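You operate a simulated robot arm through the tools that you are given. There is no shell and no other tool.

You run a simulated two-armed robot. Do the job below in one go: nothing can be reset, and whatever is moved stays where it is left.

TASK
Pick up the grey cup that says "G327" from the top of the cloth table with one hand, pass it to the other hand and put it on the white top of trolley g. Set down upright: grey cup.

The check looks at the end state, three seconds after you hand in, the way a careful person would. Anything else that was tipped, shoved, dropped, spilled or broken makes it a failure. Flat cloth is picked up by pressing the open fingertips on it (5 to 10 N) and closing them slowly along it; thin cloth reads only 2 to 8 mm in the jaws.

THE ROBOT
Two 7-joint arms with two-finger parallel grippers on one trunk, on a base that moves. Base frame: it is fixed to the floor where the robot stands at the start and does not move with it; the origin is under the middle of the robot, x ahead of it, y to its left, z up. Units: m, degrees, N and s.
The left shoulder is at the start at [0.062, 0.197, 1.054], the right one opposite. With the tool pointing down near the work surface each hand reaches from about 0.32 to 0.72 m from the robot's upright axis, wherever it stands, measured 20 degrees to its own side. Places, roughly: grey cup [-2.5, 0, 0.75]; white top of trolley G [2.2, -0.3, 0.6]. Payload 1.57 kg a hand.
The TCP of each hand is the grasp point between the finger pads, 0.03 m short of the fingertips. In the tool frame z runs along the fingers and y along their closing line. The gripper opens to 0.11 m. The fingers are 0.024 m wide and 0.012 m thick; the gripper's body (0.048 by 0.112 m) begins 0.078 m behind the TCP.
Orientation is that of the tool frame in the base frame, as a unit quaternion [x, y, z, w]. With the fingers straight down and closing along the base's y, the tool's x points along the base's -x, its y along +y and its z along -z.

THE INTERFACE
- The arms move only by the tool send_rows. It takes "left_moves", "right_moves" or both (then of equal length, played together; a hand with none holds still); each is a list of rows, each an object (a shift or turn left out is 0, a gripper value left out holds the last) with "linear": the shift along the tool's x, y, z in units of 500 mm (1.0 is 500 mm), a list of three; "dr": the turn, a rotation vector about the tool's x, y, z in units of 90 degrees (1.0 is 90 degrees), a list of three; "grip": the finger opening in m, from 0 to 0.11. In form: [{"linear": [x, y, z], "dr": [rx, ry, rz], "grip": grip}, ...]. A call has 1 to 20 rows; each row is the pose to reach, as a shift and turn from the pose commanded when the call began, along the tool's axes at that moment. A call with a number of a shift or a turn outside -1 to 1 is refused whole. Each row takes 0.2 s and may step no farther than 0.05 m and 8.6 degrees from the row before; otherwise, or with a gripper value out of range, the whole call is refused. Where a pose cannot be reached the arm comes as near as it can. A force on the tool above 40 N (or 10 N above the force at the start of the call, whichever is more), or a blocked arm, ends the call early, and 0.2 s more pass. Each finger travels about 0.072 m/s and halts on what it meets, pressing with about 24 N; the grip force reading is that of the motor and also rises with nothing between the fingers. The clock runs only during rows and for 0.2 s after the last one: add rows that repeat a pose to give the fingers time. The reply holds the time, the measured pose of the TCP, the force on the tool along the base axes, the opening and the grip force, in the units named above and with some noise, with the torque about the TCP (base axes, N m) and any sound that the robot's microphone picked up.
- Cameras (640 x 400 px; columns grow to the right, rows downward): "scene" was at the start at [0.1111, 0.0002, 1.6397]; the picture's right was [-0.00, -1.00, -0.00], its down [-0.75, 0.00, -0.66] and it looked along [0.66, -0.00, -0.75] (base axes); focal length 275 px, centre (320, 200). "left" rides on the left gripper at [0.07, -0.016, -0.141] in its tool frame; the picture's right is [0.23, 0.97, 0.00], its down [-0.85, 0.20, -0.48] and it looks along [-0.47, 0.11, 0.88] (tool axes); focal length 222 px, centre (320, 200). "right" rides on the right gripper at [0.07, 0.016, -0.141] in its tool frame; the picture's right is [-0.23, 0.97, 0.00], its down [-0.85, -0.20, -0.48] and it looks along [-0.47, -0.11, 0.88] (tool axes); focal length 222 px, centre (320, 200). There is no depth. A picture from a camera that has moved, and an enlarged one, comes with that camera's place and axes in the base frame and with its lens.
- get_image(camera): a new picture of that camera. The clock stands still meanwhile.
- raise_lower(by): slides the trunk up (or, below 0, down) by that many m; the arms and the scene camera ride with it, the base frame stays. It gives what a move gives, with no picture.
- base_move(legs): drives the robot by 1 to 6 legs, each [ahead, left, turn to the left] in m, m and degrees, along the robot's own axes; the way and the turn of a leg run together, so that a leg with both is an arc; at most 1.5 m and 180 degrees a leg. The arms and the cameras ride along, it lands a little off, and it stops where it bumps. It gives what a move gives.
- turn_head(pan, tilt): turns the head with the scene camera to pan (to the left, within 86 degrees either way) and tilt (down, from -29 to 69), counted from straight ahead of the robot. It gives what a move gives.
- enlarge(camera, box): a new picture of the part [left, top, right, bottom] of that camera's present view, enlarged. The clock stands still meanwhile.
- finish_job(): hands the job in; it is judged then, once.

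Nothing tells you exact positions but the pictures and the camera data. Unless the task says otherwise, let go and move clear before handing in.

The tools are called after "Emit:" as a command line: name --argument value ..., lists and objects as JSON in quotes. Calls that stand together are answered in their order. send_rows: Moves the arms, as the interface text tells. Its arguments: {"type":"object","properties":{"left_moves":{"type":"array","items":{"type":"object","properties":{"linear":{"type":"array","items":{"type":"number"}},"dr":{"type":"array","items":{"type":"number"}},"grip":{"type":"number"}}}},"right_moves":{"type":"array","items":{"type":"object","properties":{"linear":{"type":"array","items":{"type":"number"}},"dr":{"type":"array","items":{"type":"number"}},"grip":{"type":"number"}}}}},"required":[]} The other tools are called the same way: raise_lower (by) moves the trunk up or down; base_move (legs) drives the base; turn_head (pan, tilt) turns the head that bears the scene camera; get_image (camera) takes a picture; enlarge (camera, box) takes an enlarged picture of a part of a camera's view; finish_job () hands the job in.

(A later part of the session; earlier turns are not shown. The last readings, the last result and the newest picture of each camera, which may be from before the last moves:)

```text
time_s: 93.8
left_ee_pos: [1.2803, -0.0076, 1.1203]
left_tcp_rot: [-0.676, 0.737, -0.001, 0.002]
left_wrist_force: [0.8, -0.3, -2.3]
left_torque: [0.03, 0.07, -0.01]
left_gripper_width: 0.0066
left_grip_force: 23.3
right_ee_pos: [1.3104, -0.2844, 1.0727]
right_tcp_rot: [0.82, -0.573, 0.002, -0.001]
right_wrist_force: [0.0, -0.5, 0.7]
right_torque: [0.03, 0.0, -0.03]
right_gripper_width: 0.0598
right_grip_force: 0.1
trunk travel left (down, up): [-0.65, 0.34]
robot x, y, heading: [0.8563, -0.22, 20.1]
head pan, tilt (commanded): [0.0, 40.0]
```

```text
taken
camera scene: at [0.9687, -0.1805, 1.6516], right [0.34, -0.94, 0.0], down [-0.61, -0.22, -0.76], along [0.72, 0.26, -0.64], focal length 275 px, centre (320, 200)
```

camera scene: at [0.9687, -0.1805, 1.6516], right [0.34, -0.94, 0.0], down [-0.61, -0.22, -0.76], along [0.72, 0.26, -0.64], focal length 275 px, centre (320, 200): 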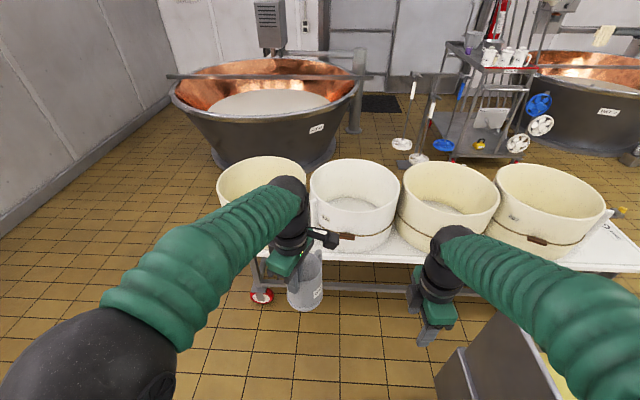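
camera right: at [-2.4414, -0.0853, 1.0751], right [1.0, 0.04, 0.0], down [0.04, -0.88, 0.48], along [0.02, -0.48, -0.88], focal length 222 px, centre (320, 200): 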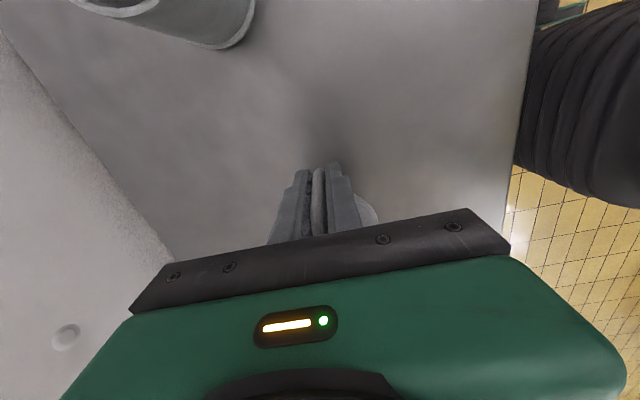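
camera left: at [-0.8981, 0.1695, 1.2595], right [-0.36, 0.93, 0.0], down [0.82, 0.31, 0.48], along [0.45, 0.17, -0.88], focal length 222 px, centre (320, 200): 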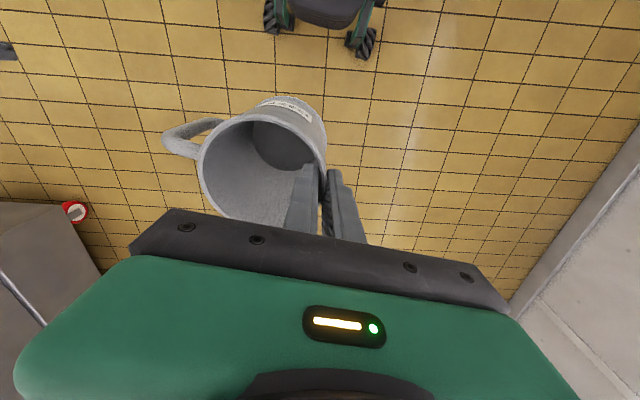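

The hand turned well; the handle now points ahead. I turn about 25 degrees more to reach the yaw needed at the trolley, and pull the right hand back out of the way.

Emit:
send_rows --left_moves '[{"dr": [0, 0, -0.07], "grip": 0.0}, {"dr": [0, 0, -0.14]}, {"dr": [0, 0, -0.21]}, {"dr": [0, 0, -0.28]}, {"dr": [0, 0, -0.28]}]'

Emit:
get_image --camera "left"

Emit:
enlarge --camera "scene" --box '[200, 170, 440, 340]'

```text
time_s: 95.0
left_ee_pos: [1.2801, -0.0048, 1.1185]
left_tcp_rot: [0.82, -0.572, 0.001, -0.002]
left_wrist_force: [-0.1, -0.5, -0.7]
left_torque: [-0.06, 0.05, 0.0]
left_gripper_width: 0.0069
left_grip_force: 24.1
right_ee_pos: [1.3116, -0.2834, 1.0711]
right_tcp_rot: [0.819, -0.573, 0.001, -0.003]
right_wrist_force: [-1.2, 1.1, -0.2]
right_torque: [0.0, 0.01, -0.02]
right_gripper_width: 0.06
right_grip_force: 0.1
trunk travel left (down, up): [-0.65, 0.34]
robot x, y, heading: [0.8577, -0.2202, 20.2]
head pan, tilt (commanded): [0.0, 40.0]
```

```text
taken
camera left: at [1.319, -0.0667, 1.2608], right [-0.84, -0.55, -0.01], down [-0.49, 0.73, 0.48], along [-0.26, 0.4, -0.88], focal length 222 px, centre (320, 200)
```

left: 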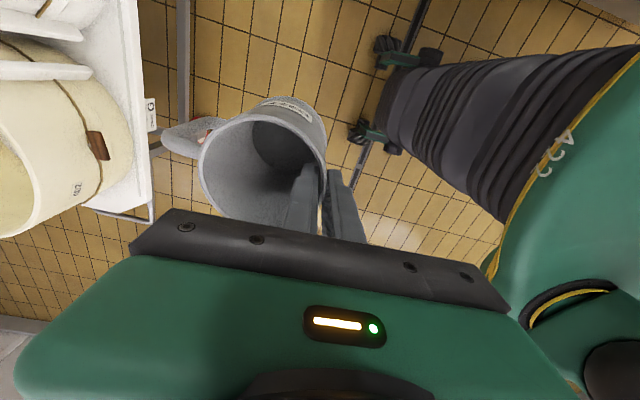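

```text
2.35 times, centred on (320, 255) of scene
camera zoom: at [0.9687, -0.1805, 1.6516], right [0.34, -0.94, 0.0], down [-0.61, -0.22, -0.76], along [0.72, 0.26, -0.64], focal length 648 px, centre (320, 71)
```

zoom: 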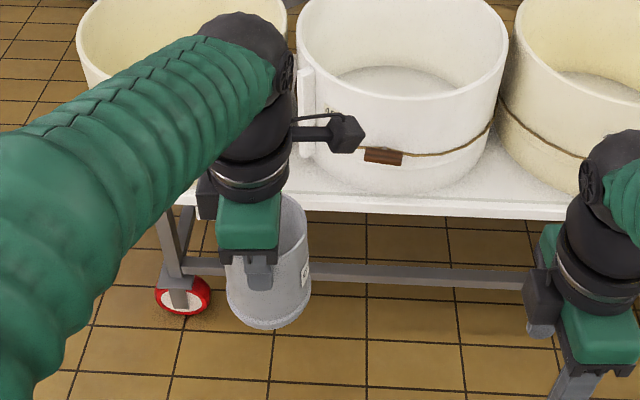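

The 90-degree turn is reached without trouble; the handle points ahead of the robot. I move the right hand further right and up to leave room.

Emit:
send_rows --right_moves '[{"linear": [0.03, 0.01, -0.02]}, {"linear": [0.06, 0.02, -0.04]}, {"linear": [0.09, 0.03, -0.06]}, {"linear": [0.12, 0.04, -0.08]}, {"linear": [0.15, 0.05, -0.1]}, {"linear": [0.18, 0.06, -0.12]}, {"linear": [0.2, 0.07, -0.14]}, {"linear": [0.2, 0.07, -0.14]}]'

Emit:
turn_head --pan -25 --tilt 45

Emit:
get_image --camera "scene"

Emit:
enlarge --camera "scene" --box '[180, 130, 420, 280]'

```text
time_s: 96.8
left_ee_pos: [1.2807, -0.0062, 1.12]
left_tcp_rot: [0.82, -0.573, 0.003, -0.003]
left_wrist_force: [0.1, 0.5, -1.7]
left_torque: [-0.03, 0.1, 0.0]
left_gripper_width: 0.0067
left_grip_force: 23.9
right_ee_pos: [1.3128, -0.3911, 1.1426]
right_tcp_rot: [0.82, -0.573, 0.001, -0.002]
right_wrist_force: [0.0, 0.7, -0.4]
right_torque: [0.02, 0.0, 0.02]
right_gripper_width: 0.0601
right_grip_force: 0.0
trunk travel left (down, up): [-0.65, 0.34]
robot x, y, heading: [0.859, -0.222, 20.1]
head pan, tilt (commanded): [0.0, 40.0]
```

```text
time_s: 97.7
left_ee_pos: [1.281, -0.0062, 1.1198]
left_tcp_rot: [0.82, -0.573, 0.002, -0.004]
left_wrist_force: [0.3, 0.0, -2.0]
left_torque: [0.01, 0.07, 0.03]
left_gripper_width: 0.0064
left_grip_force: 24.1
right_ee_pos: [1.3119, -0.3892, 1.1428]
right_tcp_rot: [0.819, -0.573, 0.001, -0.002]
right_wrist_force: [0.2, -0.4, 0.3]
right_torque: [0.0, -0.01, 0.0]
right_gripper_width: 0.0603
right_grip_force: 0.1
trunk travel left (down, up): [-0.65, 0.34]
robot x, y, heading: [0.8598, -0.2237, 20.0]
head pan, tilt (commanded): [-25.0, 45.0]
```

```text
taken
camera scene: at [0.9698, -0.2171, 1.6443], right [-0.08, -1.0, 0.0], down [-0.71, 0.06, -0.71], along [0.7, -0.06, -0.71], focal length 275 px, centre (320, 200)
```

scene: 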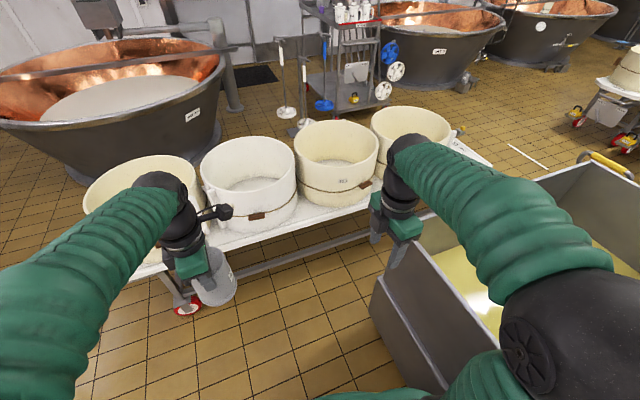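

```text
2.67 times, centred on (300, 205) of scene
camera zoom: at [0.9698, -0.2171, 1.6443], right [-0.08, -1.0, 0.0], down [-0.71, 0.06, -0.71], along [0.7, -0.06, -0.71], focal length 734 px, centre (373, 187)
```

zoom: 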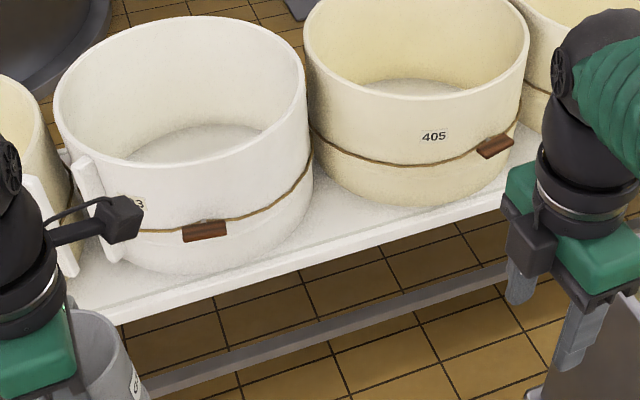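

The gap is clear, and the vat's lower skirt limits me on the right, so I will stand a bit left of the gap with it about 0.17 m right of my axis. I turn 5 degrees right and drive up in two steps.

Emit:
base_move --legs '[[0, 0, -5], [0.38, -0.08, 0]]'

Emit:
get_image --camera "scene"

Emit:
turn_head --pan -80 --tilt 60

Emit:
get_image --camera "scene"

```text
time_s: 100.6
left_ee_pos: [1.6866, -0.0303, 1.1206]
left_tcp_rot: [0.791, -0.612, 0.003, -0.003]
left_wrist_force: [0.2, -0.7, -0.7]
left_torque: [-0.03, 0.06, 0.0]
left_gripper_width: 0.0064
left_grip_force: 23.7
right_ee_pos: [1.6803, -0.4143, 1.144]
right_tcp_rot: [0.791, -0.612, 0.002, -0.002]
right_wrist_force: [-0.6, -0.1, -0.4]
right_torque: [0.0, 0.01, 0.0]
right_gripper_width: 0.0601
right_grip_force: 0.1
trunk travel left (down, up): [-0.65, 0.34]
robot x, y, heading: [1.2463, -0.2029, 14.8]
head pan, tilt (commanded): [-25.0, 45.0]
```

```text
taken
camera scene: at [1.3549, -0.2098, 1.6445], right [-0.18, -0.98, 0.0], down [-0.7, 0.13, -0.71], along [0.69, -0.13, -0.71], focal length 275 px, centre (320, 200)
```

scene: 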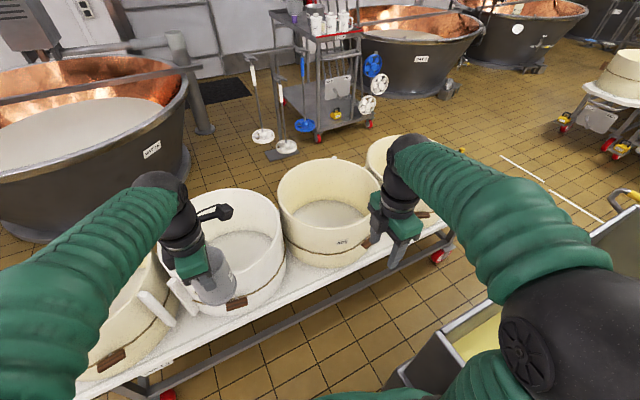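

```text
time_s: 101.9
left_ee_pos: [1.6873, -0.0302, 1.1209]
left_tcp_rot: [0.791, -0.612, 0.002, -0.003]
left_wrist_force: [-0.6, -0.5, -1.6]
left_torque: [-0.05, 0.07, 0.02]
left_gripper_width: 0.0067
left_grip_force: 24.0
right_ee_pos: [1.681, -0.4155, 1.1431]
right_tcp_rot: [0.791, -0.612, 0.002, -0.002]
right_wrist_force: [0.0, -0.3, 0.2]
right_torque: [-0.01, -0.01, 0.01]
right_gripper_width: 0.0599
right_grip_force: 0.0
trunk travel left (down, up): [-0.65, 0.34]
robot x, y, heading: [1.2435, -0.204, 14.6]
head pan, tilt (commanded): [-80.0, 60.0]
```

```text
taken
camera scene: at [1.3047, -0.2559, 1.625], right [-0.91, -0.42, 0.0], down [-0.36, 0.79, -0.5], along [0.21, -0.45, -0.87], focal length 275 px, centre (320, 200)
```

scene: 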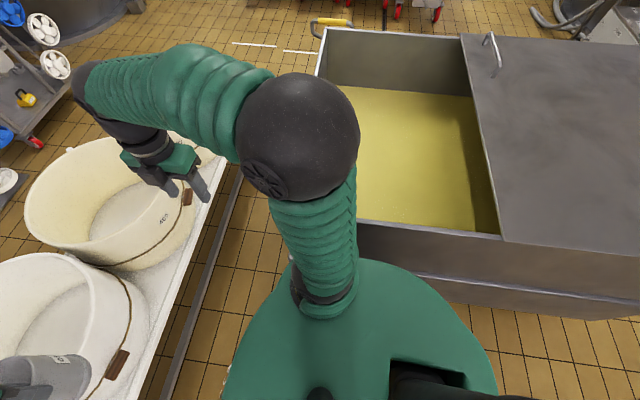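

There is ample room to the vat. I look at the gap again from here to fix the target point.

Emit:
turn_head --pan -25 --tilt 50

Emit:
enlarge --camera "scene" --box '[180, 120, 420, 270]'

```text
time_s: 103.1
left_ee_pos: [1.6871, -0.03, 1.1203]
left_tcp_rot: [0.791, -0.612, 0.0, -0.003]
left_wrist_force: [-0.5, -0.2, -1.7]
left_torque: [-0.02, 0.07, -0.03]
left_gripper_width: 0.0066
left_grip_force: 24.0
right_ee_pos: [1.6817, -0.4149, 1.1439]
right_tcp_rot: [0.791, -0.612, 0.002, -0.002]
right_wrist_force: [0.4, -0.2, 1.0]
right_torque: [0.0, -0.02, 0.02]
right_gripper_width: 0.0601
right_grip_force: 0.1
trunk travel left (down, up): [-0.65, 0.34]
robot x, y, heading: [1.2446, -0.2031, 14.5]
head pan, tilt (commanded): [-25.0, 50.0]
```

```text
2.67 times, centred on (300, 195) of scene
camera zoom: at [1.3527, -0.2093, 1.6374], right [-0.18, -0.98, 0.0], down [-0.75, 0.14, -0.64], along [0.63, -0.12, -0.77], focal length 734 px, centre (373, 213)
```

zoom: 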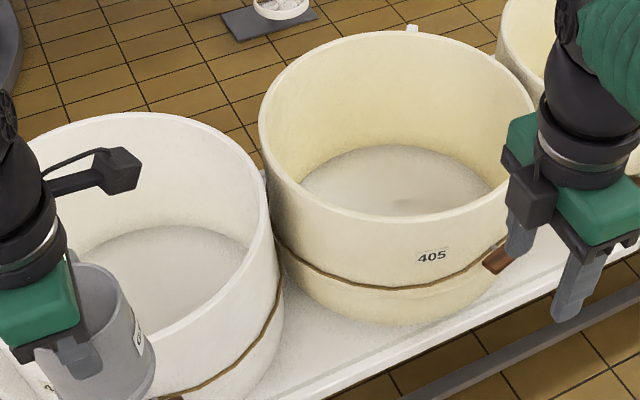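

I frame the front edge of the gap better.

Emit:
enlarge --camera "scene" --box '[230, 190, 390, 290]'

```text
4.00 times, centred on (310, 240) of scene
camera zoom: at [1.3527, -0.2093, 1.6374], right [-0.18, -0.98, 0.0], down [-0.75, 0.14, -0.64], along [0.63, -0.12, -0.77], focal length 1102 px, centre (360, 40)
```

zoom: 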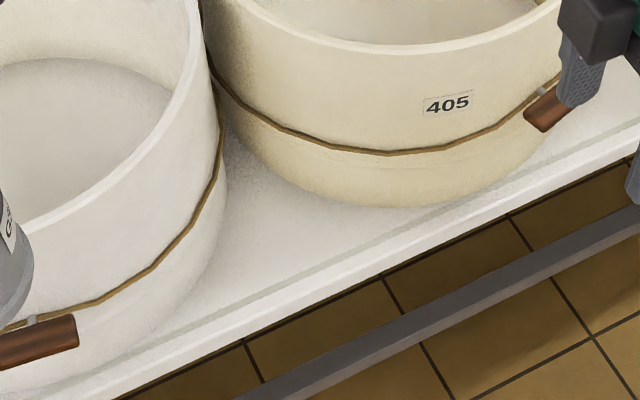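

The gap is well seen: about 0.11 m free in depth between the edge and the moulds, with a fine line near the edge. I enlarge that line to tell whether it is a groove or a lip.

Emit:
enlarge --camera "scene" --box '[270, 215, 350, 265]'

Emit:
turn_head --pan -60 --tilt 40

Emit:
get_image --camera "scene"

```text
8.00 times, centred on (310, 240) of scene
camera zoom: at [1.3527, -0.2093, 1.6374], right [-0.18, -0.98, 0.0], down [-0.75, 0.14, -0.64], along [0.63, -0.12, -0.77], focal length 2203 px, centre (400, -120)
```

zoom: 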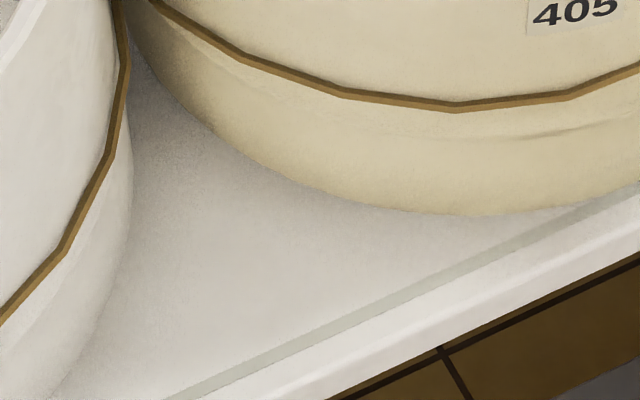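

```text
time_s: 104.1
left_ee_pos: [1.6862, -0.0302, 1.1204]
left_tcp_rot: [0.791, -0.612, 0.001, -0.003]
left_wrist_force: [0.4, 0.1, -0.9]
left_torque: [0.0, 0.08, 0.03]
left_gripper_width: 0.0064
left_grip_force: 24.0
right_ee_pos: [1.6818, -0.4156, 1.1431]
right_tcp_rot: [0.791, -0.612, 0.001, -0.002]
right_wrist_force: [0.3, -0.8, 0.7]
right_torque: [0.01, 0.0, 0.01]
right_gripper_width: 0.06
right_grip_force: 0.0
trunk travel left (down, up): [-0.65, 0.34]
robot x, y, heading: [1.2467, -0.2038, 14.4]
head pan, tilt (commanded): [-60.0, 40.0]
```

```text
taken
camera scene: at [1.3367, -0.2559, 1.6516], right [-0.71, -0.7, 0.0], down [-0.45, 0.46, -0.76], along [0.54, -0.54, -0.64], focal length 275 px, centre (320, 200)
```

scene: 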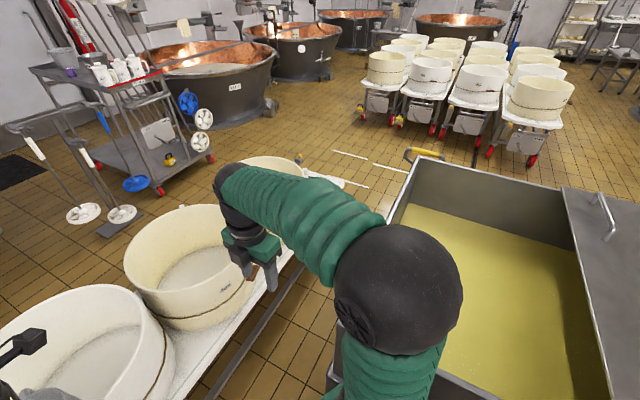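

The line is just a shallow groove near the edge. Target for the cup centre: about (1.973, -0.226), 0.078 m in from the edge. I drive the last 0.22 m.

Emit:
base_move --legs '[[0.21, -0.036, 0]]'

Emit:
turn_head --pan -15 --tilt 60

Emit:
get_image --camera "scene"

Emit:
enlarge --camera "scene" --box '[220, 130, 420, 255]'

Emit:
get_image --camera "left"

```text
time_s: 105.8
left_ee_pos: [1.898, -0.0143, 1.1205]
left_tcp_rot: [0.791, -0.612, 0.002, -0.004]
left_wrist_force: [0.2, 0.4, -1.2]
left_torque: [-0.02, 0.08, 0.03]
left_gripper_width: 0.0067
left_grip_force: 24.1
right_ee_pos: [1.893, -0.3994, 1.1447]
right_tcp_rot: [0.792, -0.611, 0.002, -0.004]
right_wrist_force: [0.1, 0.3, 0.3]
right_torque: [0.0, -0.01, 0.02]
right_gripper_width: 0.0602
right_grip_force: 0.0
trunk travel left (down, up): [-0.65, 0.34]
robot x, y, heading: [1.4586, -0.1853, 14.6]
head pan, tilt (commanded): [-60.0, 40.0]
```

```text
time_s: 106.9
left_ee_pos: [1.8999, -0.0146, 1.1212]
left_tcp_rot: [0.791, -0.612, 0.002, -0.003]
left_wrist_force: [-0.9, 0.3, -1.5]
left_torque: [-0.01, 0.1, 0.0]
left_gripper_width: 0.0068
left_grip_force: 24.1
right_ee_pos: [1.8942, -0.3994, 1.1443]
right_tcp_rot: [0.79, -0.613, 0.001, -0.003]
right_wrist_force: [-0.7, -0.2, -1.1]
right_torque: [0.01, 0.0, 0.01]
right_gripper_width: 0.0601
right_grip_force: 0.1
trunk travel left (down, up): [-0.65, 0.34]
robot x, y, heading: [1.4633, -0.1852, 14.4]
head pan, tilt (commanded): [-15.0, 60.0]
```

```text
taken
camera scene: at [1.5569, -0.1796, 1.625], right [-0.01, -1.0, 0.0], down [-0.87, 0.01, -0.5], along [0.5, 0.0, -0.87], focal length 275 px, centre (320, 200)
```

scene: 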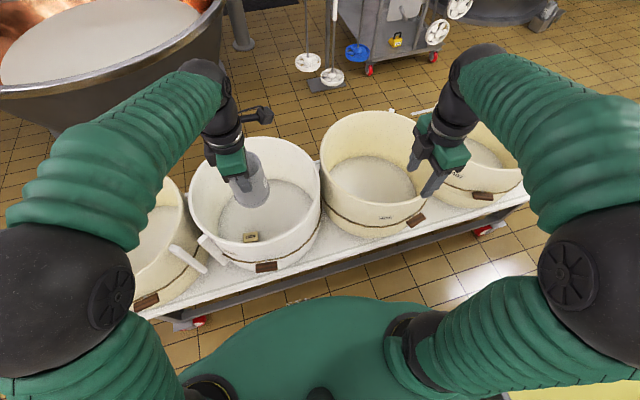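

```text
3.20 times, centred on (320, 192) of scene
camera zoom: at [1.5569, -0.1796, 1.625], right [-0.01, -1.0, 0.0], down [-0.87, 0.01, -0.5], along [0.5, 0.0, -0.87], focal length 881 px, centre (320, 224)
```

zoom: 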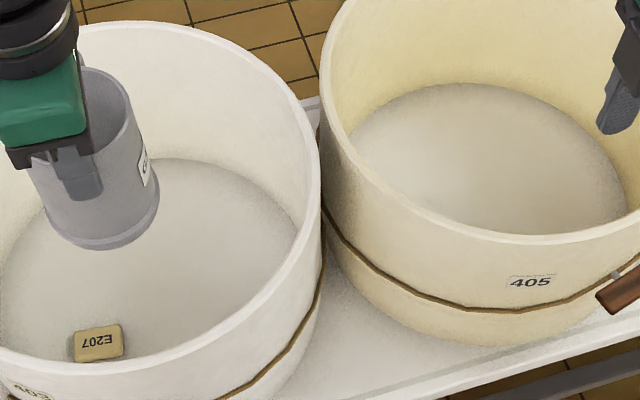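

```text
taken
camera left: at [1.9318, -0.0782, 1.2615], right [-0.89, -0.46, -0.01], down [-0.41, 0.78, 0.48], along [-0.22, 0.43, -0.88], focal length 222 px, centre (320, 200)
```

left: 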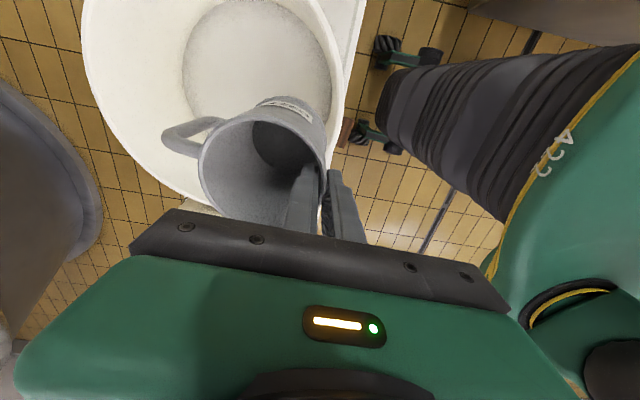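

The cup is above mould 403 now and needs to go about 0.225 m right and 0.03 m back to hover over the gap. First I pull the right hand back and right so the left hand's camera cannot touch it.

Emit:
send_rows --right_moves '[{"linear": [0.02, 0.03, -0.01]}, {"linear": [0.04, 0.06, -0.02]}, {"linear": [0.06, 0.09, -0.03]}, {"linear": [0.08, 0.12, -0.04]}, {"linear": [0.1, 0.15, -0.05]}, {"linear": [0.12, 0.18, -0.06]}, {"linear": [0.13, 0.21, -0.07]}, {"linear": [0.13, 0.21, -0.07]}]'

Emit:
turn_head --pan -60 --tilt 50

Emit:
get_image --camera "scene"

```text
time_s: 108.7
left_ee_pos: [1.902, -0.0127, 1.1197]
left_tcp_rot: [0.791, -0.612, 0.002, -0.003]
left_wrist_force: [0.4, -0.2, -0.7]
left_torque: [-0.07, 0.05, 0.02]
left_gripper_width: 0.0064
left_grip_force: 23.9
right_ee_pos: [1.8096, -0.4891, 1.1772]
right_tcp_rot: [0.791, -0.611, 0.0, -0.003]
right_wrist_force: [-0.7, 0.0, 0.7]
right_torque: [-0.01, 0.02, 0.01]
right_gripper_width: 0.0601
right_grip_force: 0.1
trunk travel left (down, up): [-0.65, 0.34]
robot x, y, heading: [1.4583, -0.1867, 14.4]
head pan, tilt (commanded): [-15.0, 60.0]
```

```text
time_s: 109.8
left_ee_pos: [1.9003, -0.0145, 1.1201]
left_tcp_rot: [0.792, -0.611, 0.001, -0.003]
left_wrist_force: [0.4, 0.4, -1.7]
left_torque: [-0.03, 0.08, -0.01]
left_gripper_width: 0.0066
left_grip_force: 24.2
right_ee_pos: [1.8085, -0.4883, 1.1769]
right_tcp_rot: [0.791, -0.611, 0.001, -0.003]
right_wrist_force: [-0.2, 0.1, -0.3]
right_torque: [0.01, 0.0, -0.02]
right_gripper_width: 0.06
right_grip_force: 0.0
trunk travel left (down, up): [-0.65, 0.34]
robot x, y, heading: [1.4609, -0.1894, 14.6]
head pan, tilt (commanded): [-60.0, 50.0]
```

```text
taken
camera scene: at [1.5448, -0.2338, 1.6374], right [-0.71, -0.7, 0.0], down [-0.54, 0.55, -0.64], along [0.45, -0.46, -0.77], focal length 275 px, centre (320, 200)
```

scene: 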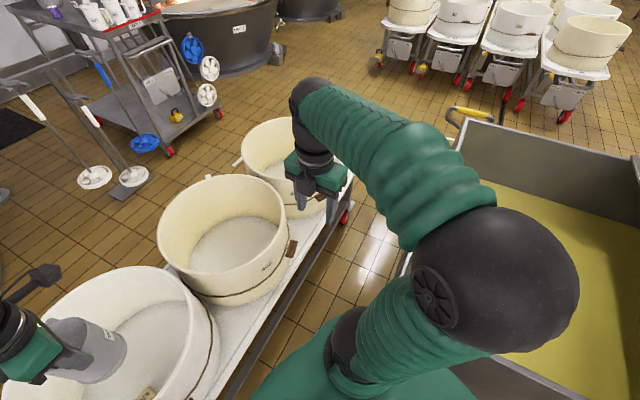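

The right hand is clear now. I carry the cup sideways over the gap at the same height.

Emit:
send_rows --left_moves '[{"linear": [0.045, 0.006, 0], "grip": 0.0}, {"linear": [0.09, 0.012, 0]}, {"linear": [0.135, 0.018, 0]}, {"linear": [0.18, 0.024, 0]}, {"linear": [0.225, 0.03, 0]}, {"linear": [0.27, 0.036, 0]}, {"linear": [0.315, 0.042, 0]}, {"linear": [0.36, 0.048, 0]}, {"linear": [0.405, 0.054, 0]}, {"linear": [0.45, 0.06, 0]}, {"linear": [0.45, 0.06, 0]}]'

Emit:
turn_head --pan -15 --tilt 60

Emit:
get_image --camera "scene"

Emit:
enlarge --camera "scene" --box '[220, 130, 420, 255]'

Emit:
get_image --camera "left"

```text
time_s: 111.6
left_ee_pos: [1.9474, -0.103, 1.1862]
left_tcp_rot: [0.838, -0.541, 0.066, -0.022]
left_wrist_force: [-0.2, -0.3, -2.3]
left_torque: [-0.02, 0.09, 0.02]
left_gripper_width: 0.0065
left_grip_force: 24.2
right_ee_pos: [1.8089, -0.4886, 1.1784]
right_tcp_rot: [0.791, -0.611, 0.001, -0.003]
right_wrist_force: [-0.5, -0.3, -0.4]
right_torque: [0.0, 0.0, 0.0]
right_gripper_width: 0.0601
right_grip_force: 0.1
trunk travel left (down, up): [-0.65, 0.34]
robot x, y, heading: [1.4614, -0.1892, 14.4]
head pan, tilt (commanded): [-60.0, 50.0]
stopped in row 8 (left hand): the arm was blocked; the commanded pose is now the measured one
```

```text
time_s: 112.7
left_ee_pos: [1.948, -0.1059, 1.1883]
left_tcp_rot: [0.837, -0.543, 0.065, -0.021]
left_wrist_force: [-1.3, -0.6, -1.8]
left_torque: [-0.04, 0.05, -0.02]
left_gripper_width: 0.0066
left_grip_force: 23.9
right_ee_pos: [1.8077, -0.4895, 1.1776]
right_tcp_rot: [0.792, -0.611, 0.001, -0.003]
right_wrist_force: [0.1, 0.1, 0.0]
right_torque: [0.03, -0.02, 0.01]
right_gripper_width: 0.06
right_grip_force: 0.0
trunk travel left (down, up): [-0.65, 0.34]
robot x, y, heading: [1.4621, -0.186, 14.6]
head pan, tilt (commanded): [-15.0, 60.0]
```

```text
taken
camera scene: at [1.5575, -0.1799, 1.6244], right [-0.01, -1.0, 0.0], down [-0.87, 0.01, -0.5], along [0.5, 0.0, -0.87], focal length 275 px, centre (320, 200)
```

scene: 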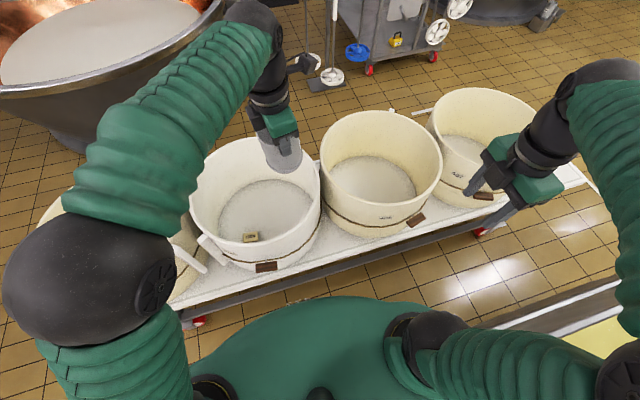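

```text
3.20 times, centred on (320, 192) of scene
camera zoom: at [1.5575, -0.1799, 1.6244], right [-0.01, -1.0, 0.0], down [-0.87, 0.01, -0.5], along [0.5, 0.0, -0.87], focal length 881 px, centre (320, 224)
```

zoom: 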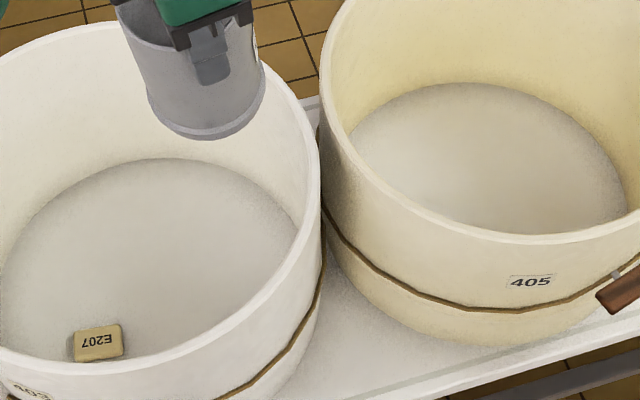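

```text
taken
camera left: at [1.9716, -0.1579, 1.3333], right [-0.79, -0.61, -0.08], down [-0.59, 0.71, 0.38], along [-0.17, 0.35, -0.92], focal length 222 px, centre (320, 200)
```

left: 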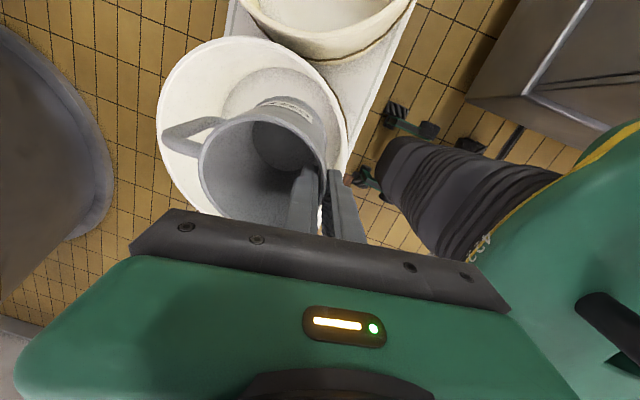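

The left arm could not go further to the right with this hand yaw and the cup got tilted about 8 degrees in the air (nothing touched). I level the hand again and turn the yaw back about 27 degrees, which should also make reaching right easier.

Emit:
send_rows --left_moves '[{"linear": [-0.01, 0, 0], "dr": [-0.0135, -0.011, 0.05], "grip": 0.0}, {"linear": [-0.02, 0, 0], "dr": [-0.027, -0.022, 0.1]}, {"linear": [-0.03, 0, 0], "dr": [-0.0404, -0.033, 0.15]}, {"linear": [-0.04, 0, 0], "dr": [-0.0539, -0.0438, 0.2]}, {"linear": [-0.05, 0, 0], "dr": [-0.0674, -0.0548, 0.25]}, {"linear": [-0.05, 0, 0], "dr": [-0.0674, -0.0548, 0.3]}, {"linear": [-0.05, 0, 0], "dr": [-0.0674, -0.0548, 0.3]}]'

Emit:
get_image --camera "scene"

```text
time_s: 114.3
left_ee_pos: [1.9358, -0.0904, 1.1836]
left_tcp_rot: [-0.684, 0.729, 0.005, 0.015]
left_wrist_force: [-0.1, -0.2, -0.5]
left_torque: [0.01, 0.06, 0.03]
left_gripper_width: 0.0064
left_grip_force: 24.3
right_ee_pos: [1.8081, -0.4889, 1.1777]
right_tcp_rot: [0.792, -0.611, 0.0, -0.002]
right_wrist_force: [0.2, 0.1, 0.5]
right_torque: [0.01, 0.0, -0.02]
right_gripper_width: 0.0601
right_grip_force: 0.0
trunk travel left (down, up): [-0.65, 0.34]
robot x, y, heading: [1.4589, -0.1878, 14.3]
head pan, tilt (commanded): [-15.0, 60.0]
```

```text
taken
camera scene: at [1.5574, -0.1799, 1.6249], right [-0.01, -1.0, 0.0], down [-0.87, 0.01, -0.5], along [0.5, 0.0, -0.87], focal length 275 px, centre (320, 200)
```

scene: 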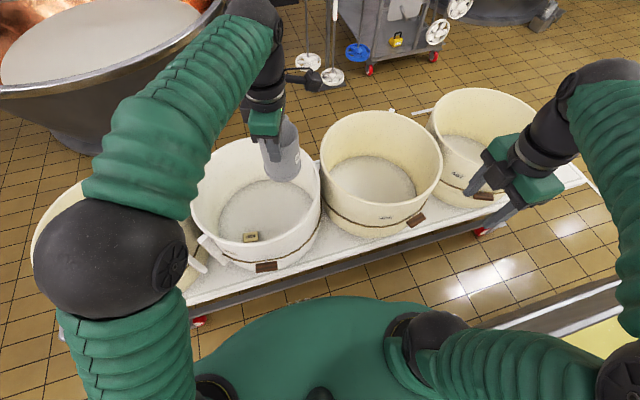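

The cup is nearly level again with the handle heading about -4 degrees. I level the last 2 degrees and try moving right in small steps.

Emit:
send_rows --left_moves '[{"linear": [0.03, 0, 0], "dr": [-0.004, 0.009, 0], "grip": 0.0}, {"linear": [0.06, 0, 0], "dr": [-0.0084, 0.0183, 0]}, {"linear": [0.09, 0, 0], "dr": [-0.0084, 0.0183, 0]}, {"linear": [0.12, 0, 0], "dr": [-0.0084, 0.0183, 0]}, {"linear": [0.12, 0, 0], "dr": [-0.0084, 0.0183, 0]}]'

```text
time_s: 115.7
left_ee_pos: [1.9415, -0.114, 1.1951]
left_tcp_rot: [0.712, -0.702, 0.012, -0.005]
left_wrist_force: [0.5, 0.2, -1.9]
left_torque: [0.01, 0.08, -0.04]
left_gripper_width: 0.0066
left_grip_force: 24.0
right_ee_pos: [1.8088, -0.4886, 1.1788]
right_tcp_rot: [0.791, -0.611, 0.002, -0.003]
right_wrist_force: [0.3, 0.1, 0.1]
right_torque: [0.01, 0.01, -0.01]
right_gripper_width: 0.06
right_grip_force: 0.1
trunk travel left (down, up): [-0.65, 0.34]
robot x, y, heading: [1.4614, -0.1869, 14.4]
head pan, tilt (commanded): [-15.0, 60.0]
stopped in row 5 (left hand): the arm was blocked; the commanded pose is now the measured one
```

The limit is the arm's sideways reach across the middle, not the yaw. So I will stand differently: turned to the right so the gap lies slightly left of my axis. First I bring the left hand back to its own side, level it and turn the yaw to what the new stance needs.

Emit:
send_rows --left_moves '[{"linear": [-0.04, 0, 0.01], "dr": [-0.0152, -0.0064, 0], "grip": 0.0}, {"linear": [-0.08, 0, 0.02], "dr": [-0.0152, -0.0064, 0]}, {"linear": [-0.12, 0, 0.03], "dr": [-0.0152, -0.0064, 0]}, {"linear": [-0.16, 0, 0.04], "dr": [-0.0152, -0.0064, 0]}, {"linear": [-0.2, 0, 0.05], "dr": [-0.0152, -0.0064, 0]}, {"linear": [-0.2, 0, 0.06], "dr": [-0.0152, -0.0064, -0.07]}, {"linear": [-0.2, 0, 0.06], "dr": [-0.0152, -0.0064, -0.14]}, {"linear": [-0.2, 0, 0.06], "dr": [-0.0152, -0.0064, -0.21]}, {"linear": [-0.2, 0, 0.06], "dr": [-0.0152, -0.0064, -0.28]}, {"linear": [-0.2, 0, 0.06], "dr": [-0.0152, -0.0064, -0.3]}, {"linear": [-0.2, 0, 0.06], "dr": [-0.0152, -0.0064, -0.3]}]'

Emit:
get_image --camera "scene"

```text
time_s: 118.1
left_ee_pos: [1.9392, -0.0205, 1.1654]
left_tcp_rot: [0.853, -0.521, 0.0, 0.003]
left_wrist_force: [-0.6, 0.6, -1.1]
left_torque: [-0.03, 0.05, 0.0]
left_gripper_width: 0.0064
left_grip_force: 24.3
right_ee_pos: [1.8078, -0.488, 1.1789]
right_tcp_rot: [0.791, -0.611, 0.001, -0.001]
right_wrist_force: [-0.2, -0.8, -0.1]
right_torque: [0.02, 0.04, -0.03]
right_gripper_width: 0.0598
right_grip_force: 0.0
trunk travel left (down, up): [-0.65, 0.34]
robot x, y, heading: [1.4588, -0.1842, 14.8]
head pan, tilt (commanded): [-15.0, 60.0]
```

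```text
taken
camera scene: at [1.5577, -0.1794, 1.6249], right [-0.01, -1.0, 0.0], down [-0.87, 0.01, -0.5], along [0.5, 0.0, -0.87], focal length 275 px, centre (320, 200)
```

scene: 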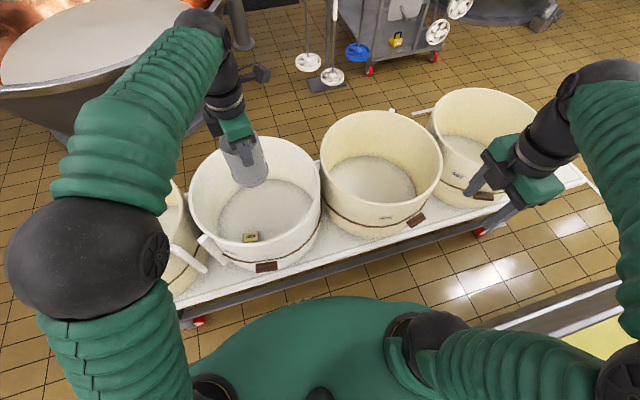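

The yaw is reached, level, at left 0.036 m of my axis. Now I back up 0.08 m and turn about 23.5 degrees to the right; this should bring the cup almost over the gap.

Emit:
base_move --legs '[[-0.08, 0, 0], [0, 0, -23.5]]'

Emit:
turn_head --pan 0 --tilt 60

Emit:
get_image --camera "scene"

Emit:
get_image --camera "left"

```text
time_s: 120.4
left_ee_pos: [1.8927, -0.246, 1.1631]
left_tcp_rot: [0.729, -0.685, 0.0, 0.003]
left_wrist_force: [-1.0, -0.6, -1.5]
left_torque: [0.0, 0.07, 0.01]
left_gripper_width: 0.0066
left_grip_force: 23.9
right_ee_pos: [1.5849, -0.6218, 1.1778]
right_tcp_rot: [-0.65, 0.76, -0.003, 0.001]
right_wrist_force: [-0.2, 0.7, 0.5]
right_torque: [0.04, 0.0, -0.01]
right_gripper_width: 0.0598
right_grip_force: 0.1
trunk travel left (down, up): [-0.65, 0.34]
robot x, y, heading: [1.3843, -0.2048, -8.7]
head pan, tilt (commanded): [-15.0, 60.0]
```

```text
time_s: 121.1
left_ee_pos: [1.8893, -0.247, 1.165]
left_tcp_rot: [0.728, -0.685, 0.0, 0.002]
left_wrist_force: [0.0, -0.4, -0.6]
left_torque: [0.02, 0.08, -0.03]
left_gripper_width: 0.0064
left_grip_force: 23.9
right_ee_pos: [1.5818, -0.6218, 1.1786]
right_tcp_rot: [-0.649, 0.761, -0.003, 0.003]
right_wrist_force: [0.1, -0.3, -0.3]
right_torque: [-0.01, -0.01, 0.0]
right_gripper_width: 0.0599
right_grip_force: 0.0
trunk travel left (down, up): [-0.65, 0.34]
robot x, y, heading: [1.3832, -0.2064, -9.0]
head pan, tilt (commanded): [0.0, 60.0]
```

```text
taken
camera scene: at [1.481, -0.2222, 1.6249], right [-0.16, -0.99, 0.0], down [-0.86, 0.14, -0.5], along [0.49, -0.08, -0.87], focal length 275 px, centre (320, 200)
```

scene: 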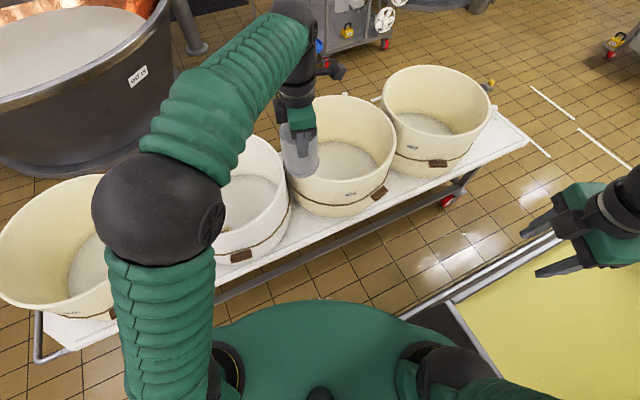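

```text
taken
camera left: at [1.9098, -0.3143, 1.3051], right [-0.96, -0.29, 0.0], down [-0.25, 0.84, 0.48], along [-0.14, 0.46, -0.88], focal length 222 px, centre (320, 200)
```

left: 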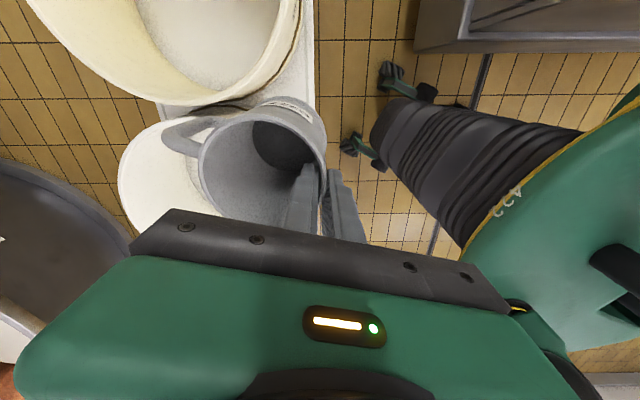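

The cup is now close to the gap. I make the remaining 4 cm shift forward and turn the handle a bit more into the gap, still high up.

Emit:
send_rows --left_moves '[{"linear": [-0.004, -0.025, 0], "dr": [0, 0, -0.03], "grip": 0.0}, {"linear": [-0.009, -0.05, 0], "dr": [0, 0, -0.06]}, {"linear": [-0.014, -0.077, 0], "dr": [0, 0, -0.089]}, {"linear": [-0.014, -0.077, 0], "dr": [0, 0, -0.089]}]'

Emit:
turn_head --pan 0 --tilt 55

Emit:
enlarge --camera "scene" --box '[200, 80, 440, 255]'

Emit:
enlarge --camera "left" --box '[80, 20, 400, 220]'

```text
time_s: 122.1
left_ee_pos: [1.929, -0.2366, 1.1627]
left_tcp_rot: [0.774, -0.633, 0.0, 0.001]
left_wrist_force: [0.8, -0.1, -0.9]
left_torque: [0.01, 0.05, 0.01]
left_gripper_width: 0.0064
left_grip_force: 24.1
right_ee_pos: [1.5824, -0.6209, 1.1779]
right_tcp_rot: [-0.649, 0.761, -0.003, 0.002]
right_wrist_force: [-0.4, 1.3, -0.1]
right_torque: [0.04, -0.01, -0.03]
right_gripper_width: 0.0601
right_grip_force: 0.0
trunk travel left (down, up): [-0.65, 0.34]
robot x, y, heading: [1.3826, -0.2057, -8.9]
head pan, tilt (commanded): [0.0, 60.0]
```

```text
time_s: 122.8
left_ee_pos: [1.9286, -0.2356, 1.1637]
left_tcp_rot: [0.774, -0.633, 0.0, 0.002]
left_wrist_force: [-0.5, -0.6, -0.9]
left_torque: [0.01, 0.08, -0.01]
left_gripper_width: 0.0065
left_grip_force: 24.3
right_ee_pos: [1.5821, -0.6212, 1.1792]
right_tcp_rot: [-0.649, 0.76, -0.002, 0.002]
right_wrist_force: [-0.7, -0.1, -0.4]
right_torque: [-0.01, 0.02, -0.05]
right_gripper_width: 0.0602
right_grip_force: 0.1
trunk travel left (down, up): [-0.65, 0.34]
robot x, y, heading: [1.3818, -0.2021, -9.0]
head pan, tilt (commanded): [0.0, 55.0]
```

```text
2.29 times, centred on (320, 168) of scene
camera zoom: at [1.4871, -0.2232, 1.6309], right [-0.16, -0.99, 0.0], down [-0.81, 0.13, -0.57], along [0.57, -0.09, -0.82], focal length 629 px, centre (320, 274)
```

zoom: 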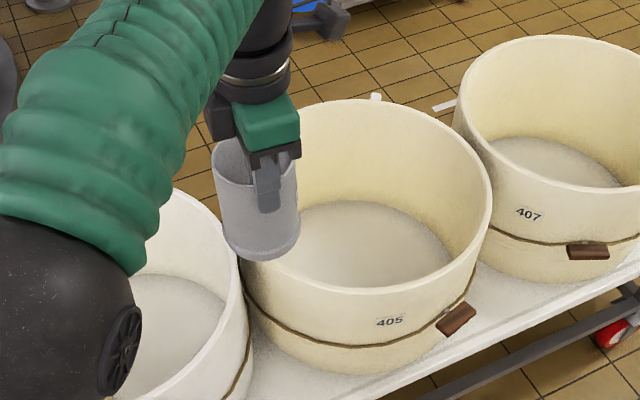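

```text
2.00 times, centred on (240, 120) of left
camera zoom: at [1.9589, -0.301, 1.304], right [-0.91, -0.42, 0.0], down [-0.36, 0.8, 0.48], along [-0.2, 0.43, -0.88], focal length 444 px, centre (480, 360)
```

zoom: 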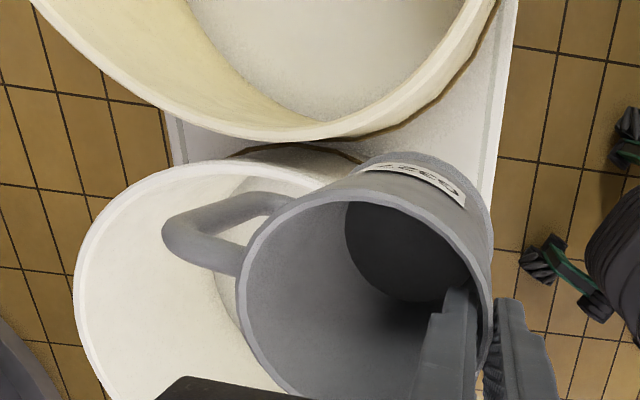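

The computed cup position is on target. I lower it to just above the mould rims and check the alignment from both cameras.

Emit:
send_rows --left_moves '[{"linear": [0, 0, 0.03], "grip": 0.0}, {"linear": [0, 0, 0.07]}, {"linear": [0, 0, 0.11]}, {"linear": [0, 0, 0.15]}, {"linear": [0, 0, 0.19]}, {"linear": [0, 0, 0.23]}, {"linear": [0, 0, 0.26]}, {"linear": [0, 0, 0.26]}]'

Emit:
enlarge --camera "scene" --box '[200, 120, 400, 270]'

Emit:
enlarge --camera "left" --box '[80, 20, 400, 220]'

```text
time_s: 124.6
left_ee_pos: [1.9271, -0.2375, 1.0344]
left_tcp_rot: [0.774, -0.633, 0.0, 0.001]
left_wrist_force: [-0.1, -0.1, -1.2]
left_torque: [-0.02, 0.06, 0.01]
left_gripper_width: 0.0068
left_grip_force: 24.1
right_ee_pos: [1.5823, -0.6212, 1.179]
right_tcp_rot: [-0.649, 0.761, -0.003, 0.002]
right_wrist_force: [0.6, 0.1, -0.3]
right_torque: [0.04, 0.0, 0.0]
right_gripper_width: 0.0598
right_grip_force: 0.1
trunk travel left (down, up): [-0.65, 0.34]
robot x, y, heading: [1.3869, -0.2042, -9.2]
head pan, tilt (commanded): [0.0, 55.0]
```

```text
2.67 times, centred on (300, 195) of scene
camera zoom: at [1.4871, -0.2232, 1.631], right [-0.16, -0.99, 0.0], down [-0.81, 0.13, -0.57], along [0.57, -0.09, -0.82], focal length 734 px, centre (373, 213)
```

zoom: 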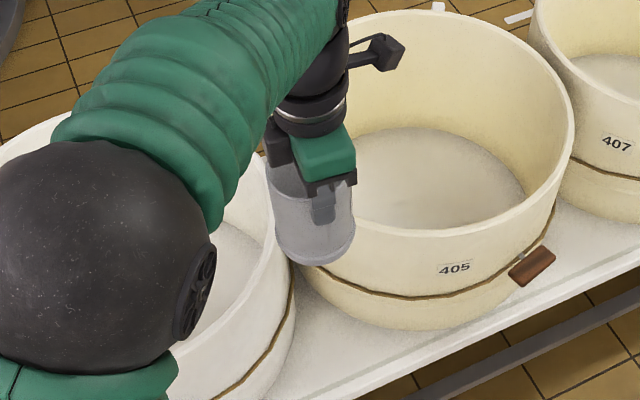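

```text
2.00 times, centred on (240, 120) of left
camera zoom: at [1.9573, -0.3024, 1.175], right [-0.91, -0.42, 0.0], down [-0.36, 0.8, 0.48], along [-0.2, 0.43, -0.88], focal length 444 px, centre (480, 360)
```

zoom: 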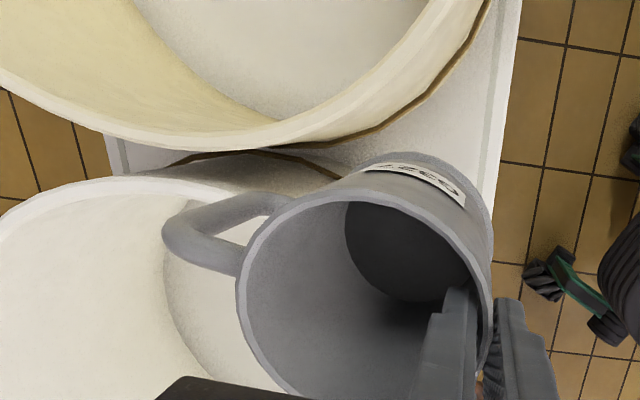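

The cup and its base project just where I expect. I enlarge the gap's landing area once more from here.

Emit:
enlarge --camera "scene" --box '[260, 195, 360, 270]'

```text
5.33 times, centred on (310, 232) of scene
camera zoom: at [1.4871, -0.2232, 1.631], right [-0.16, -0.99, 0.0], down [-0.81, 0.13, -0.57], along [0.57, -0.09, -0.82], focal length 1469 px, centre (373, 27)
```

zoom: 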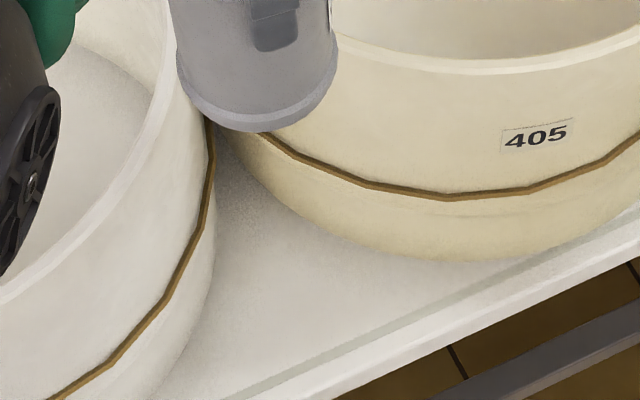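

Landing check: about 17 mm to mould 403, 24 mm to 405 and 32 mm to the edge, so I shift 4 mm right and 3 mm toward me, then lower further into the gap.

Emit:
send_rows --left_moves '[{"linear": [0.0086, 0.0052, 0.01], "grip": 0.0}, {"linear": [0.0086, 0.0052, 0.04]}, {"linear": [0.0086, 0.0052, 0.07]}, {"linear": [0.0086, 0.0052, 0.1]}, {"linear": [0.0086, 0.0052, 0.13]}, {"linear": [0.0086, 0.0052, 0.16]}, {"linear": [0.0086, 0.0052, 0.16]}]'

Emit:
enlarge --camera "scene" --box '[220, 130, 400, 270]'

Emit:
get_image --camera "left"

Emit:
get_image --camera "right"

```text
time_s: 126.2
left_ee_pos: [1.9238, -0.2422, 0.9551]
left_tcp_rot: [0.774, -0.633, -0.001, 0.001]
left_wrist_force: [-0.2, -0.5, -1.7]
left_torque: [-0.02, 0.08, 0.02]
left_gripper_width: 0.0064
left_grip_force: 24.0
right_ee_pos: [1.5818, -0.6218, 1.1785]
right_tcp_rot: [-0.649, 0.761, -0.002, 0.002]
right_wrist_force: [-0.2, -0.1, -0.6]
right_torque: [-0.04, 0.05, 0.01]
right_gripper_width: 0.0599
right_grip_force: 0.1
trunk travel left (down, up): [-0.65, 0.34]
robot x, y, heading: [1.3819, -0.2051, -8.9]
head pan, tilt (commanded): [0.0, 55.0]
```

```text
2.86 times, centred on (310, 200) of scene
camera zoom: at [1.4871, -0.2233, 1.6309], right [-0.16, -0.99, 0.0], down [-0.81, 0.13, -0.57], along [0.57, -0.09, -0.82], focal length 787 px, centre (349, 200)
```

zoom: 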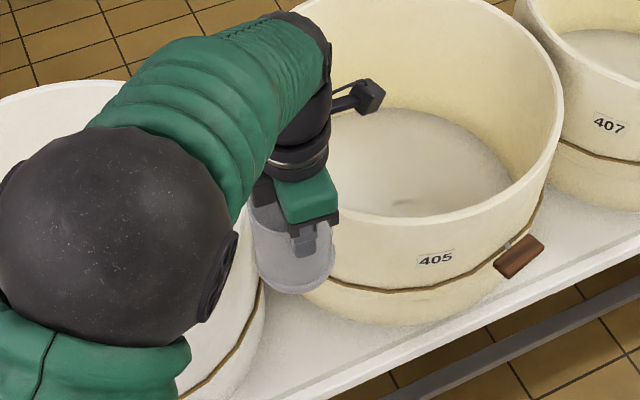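

```text
taken
camera left: at [1.9532, -0.3073, 1.0967], right [-0.91, -0.42, 0.0], down [-0.36, 0.8, 0.48], along [-0.2, 0.43, -0.88], focal length 222 px, centre (320, 200)
```

left: 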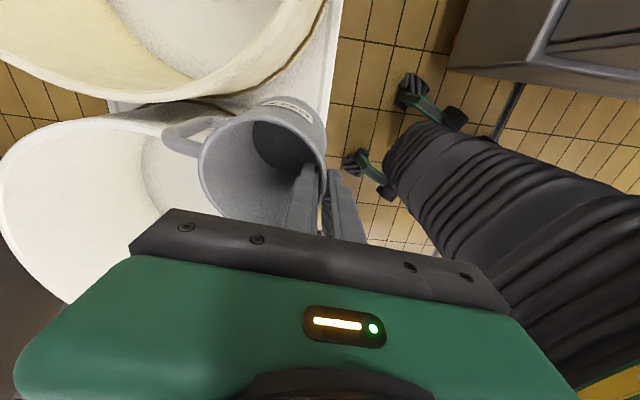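

```text
taken
camera right: at [1.5547, -0.688, 1.3198], right [-0.93, 0.38, -0.01], down [0.33, 0.81, 0.48], along [0.19, 0.44, -0.88], focal length 222 px, centre (320, 200)
```

right: 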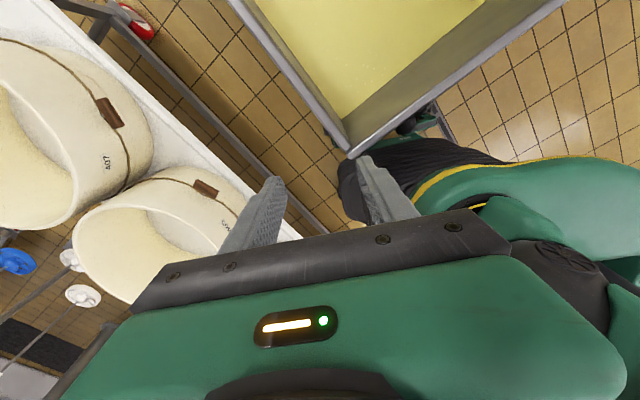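

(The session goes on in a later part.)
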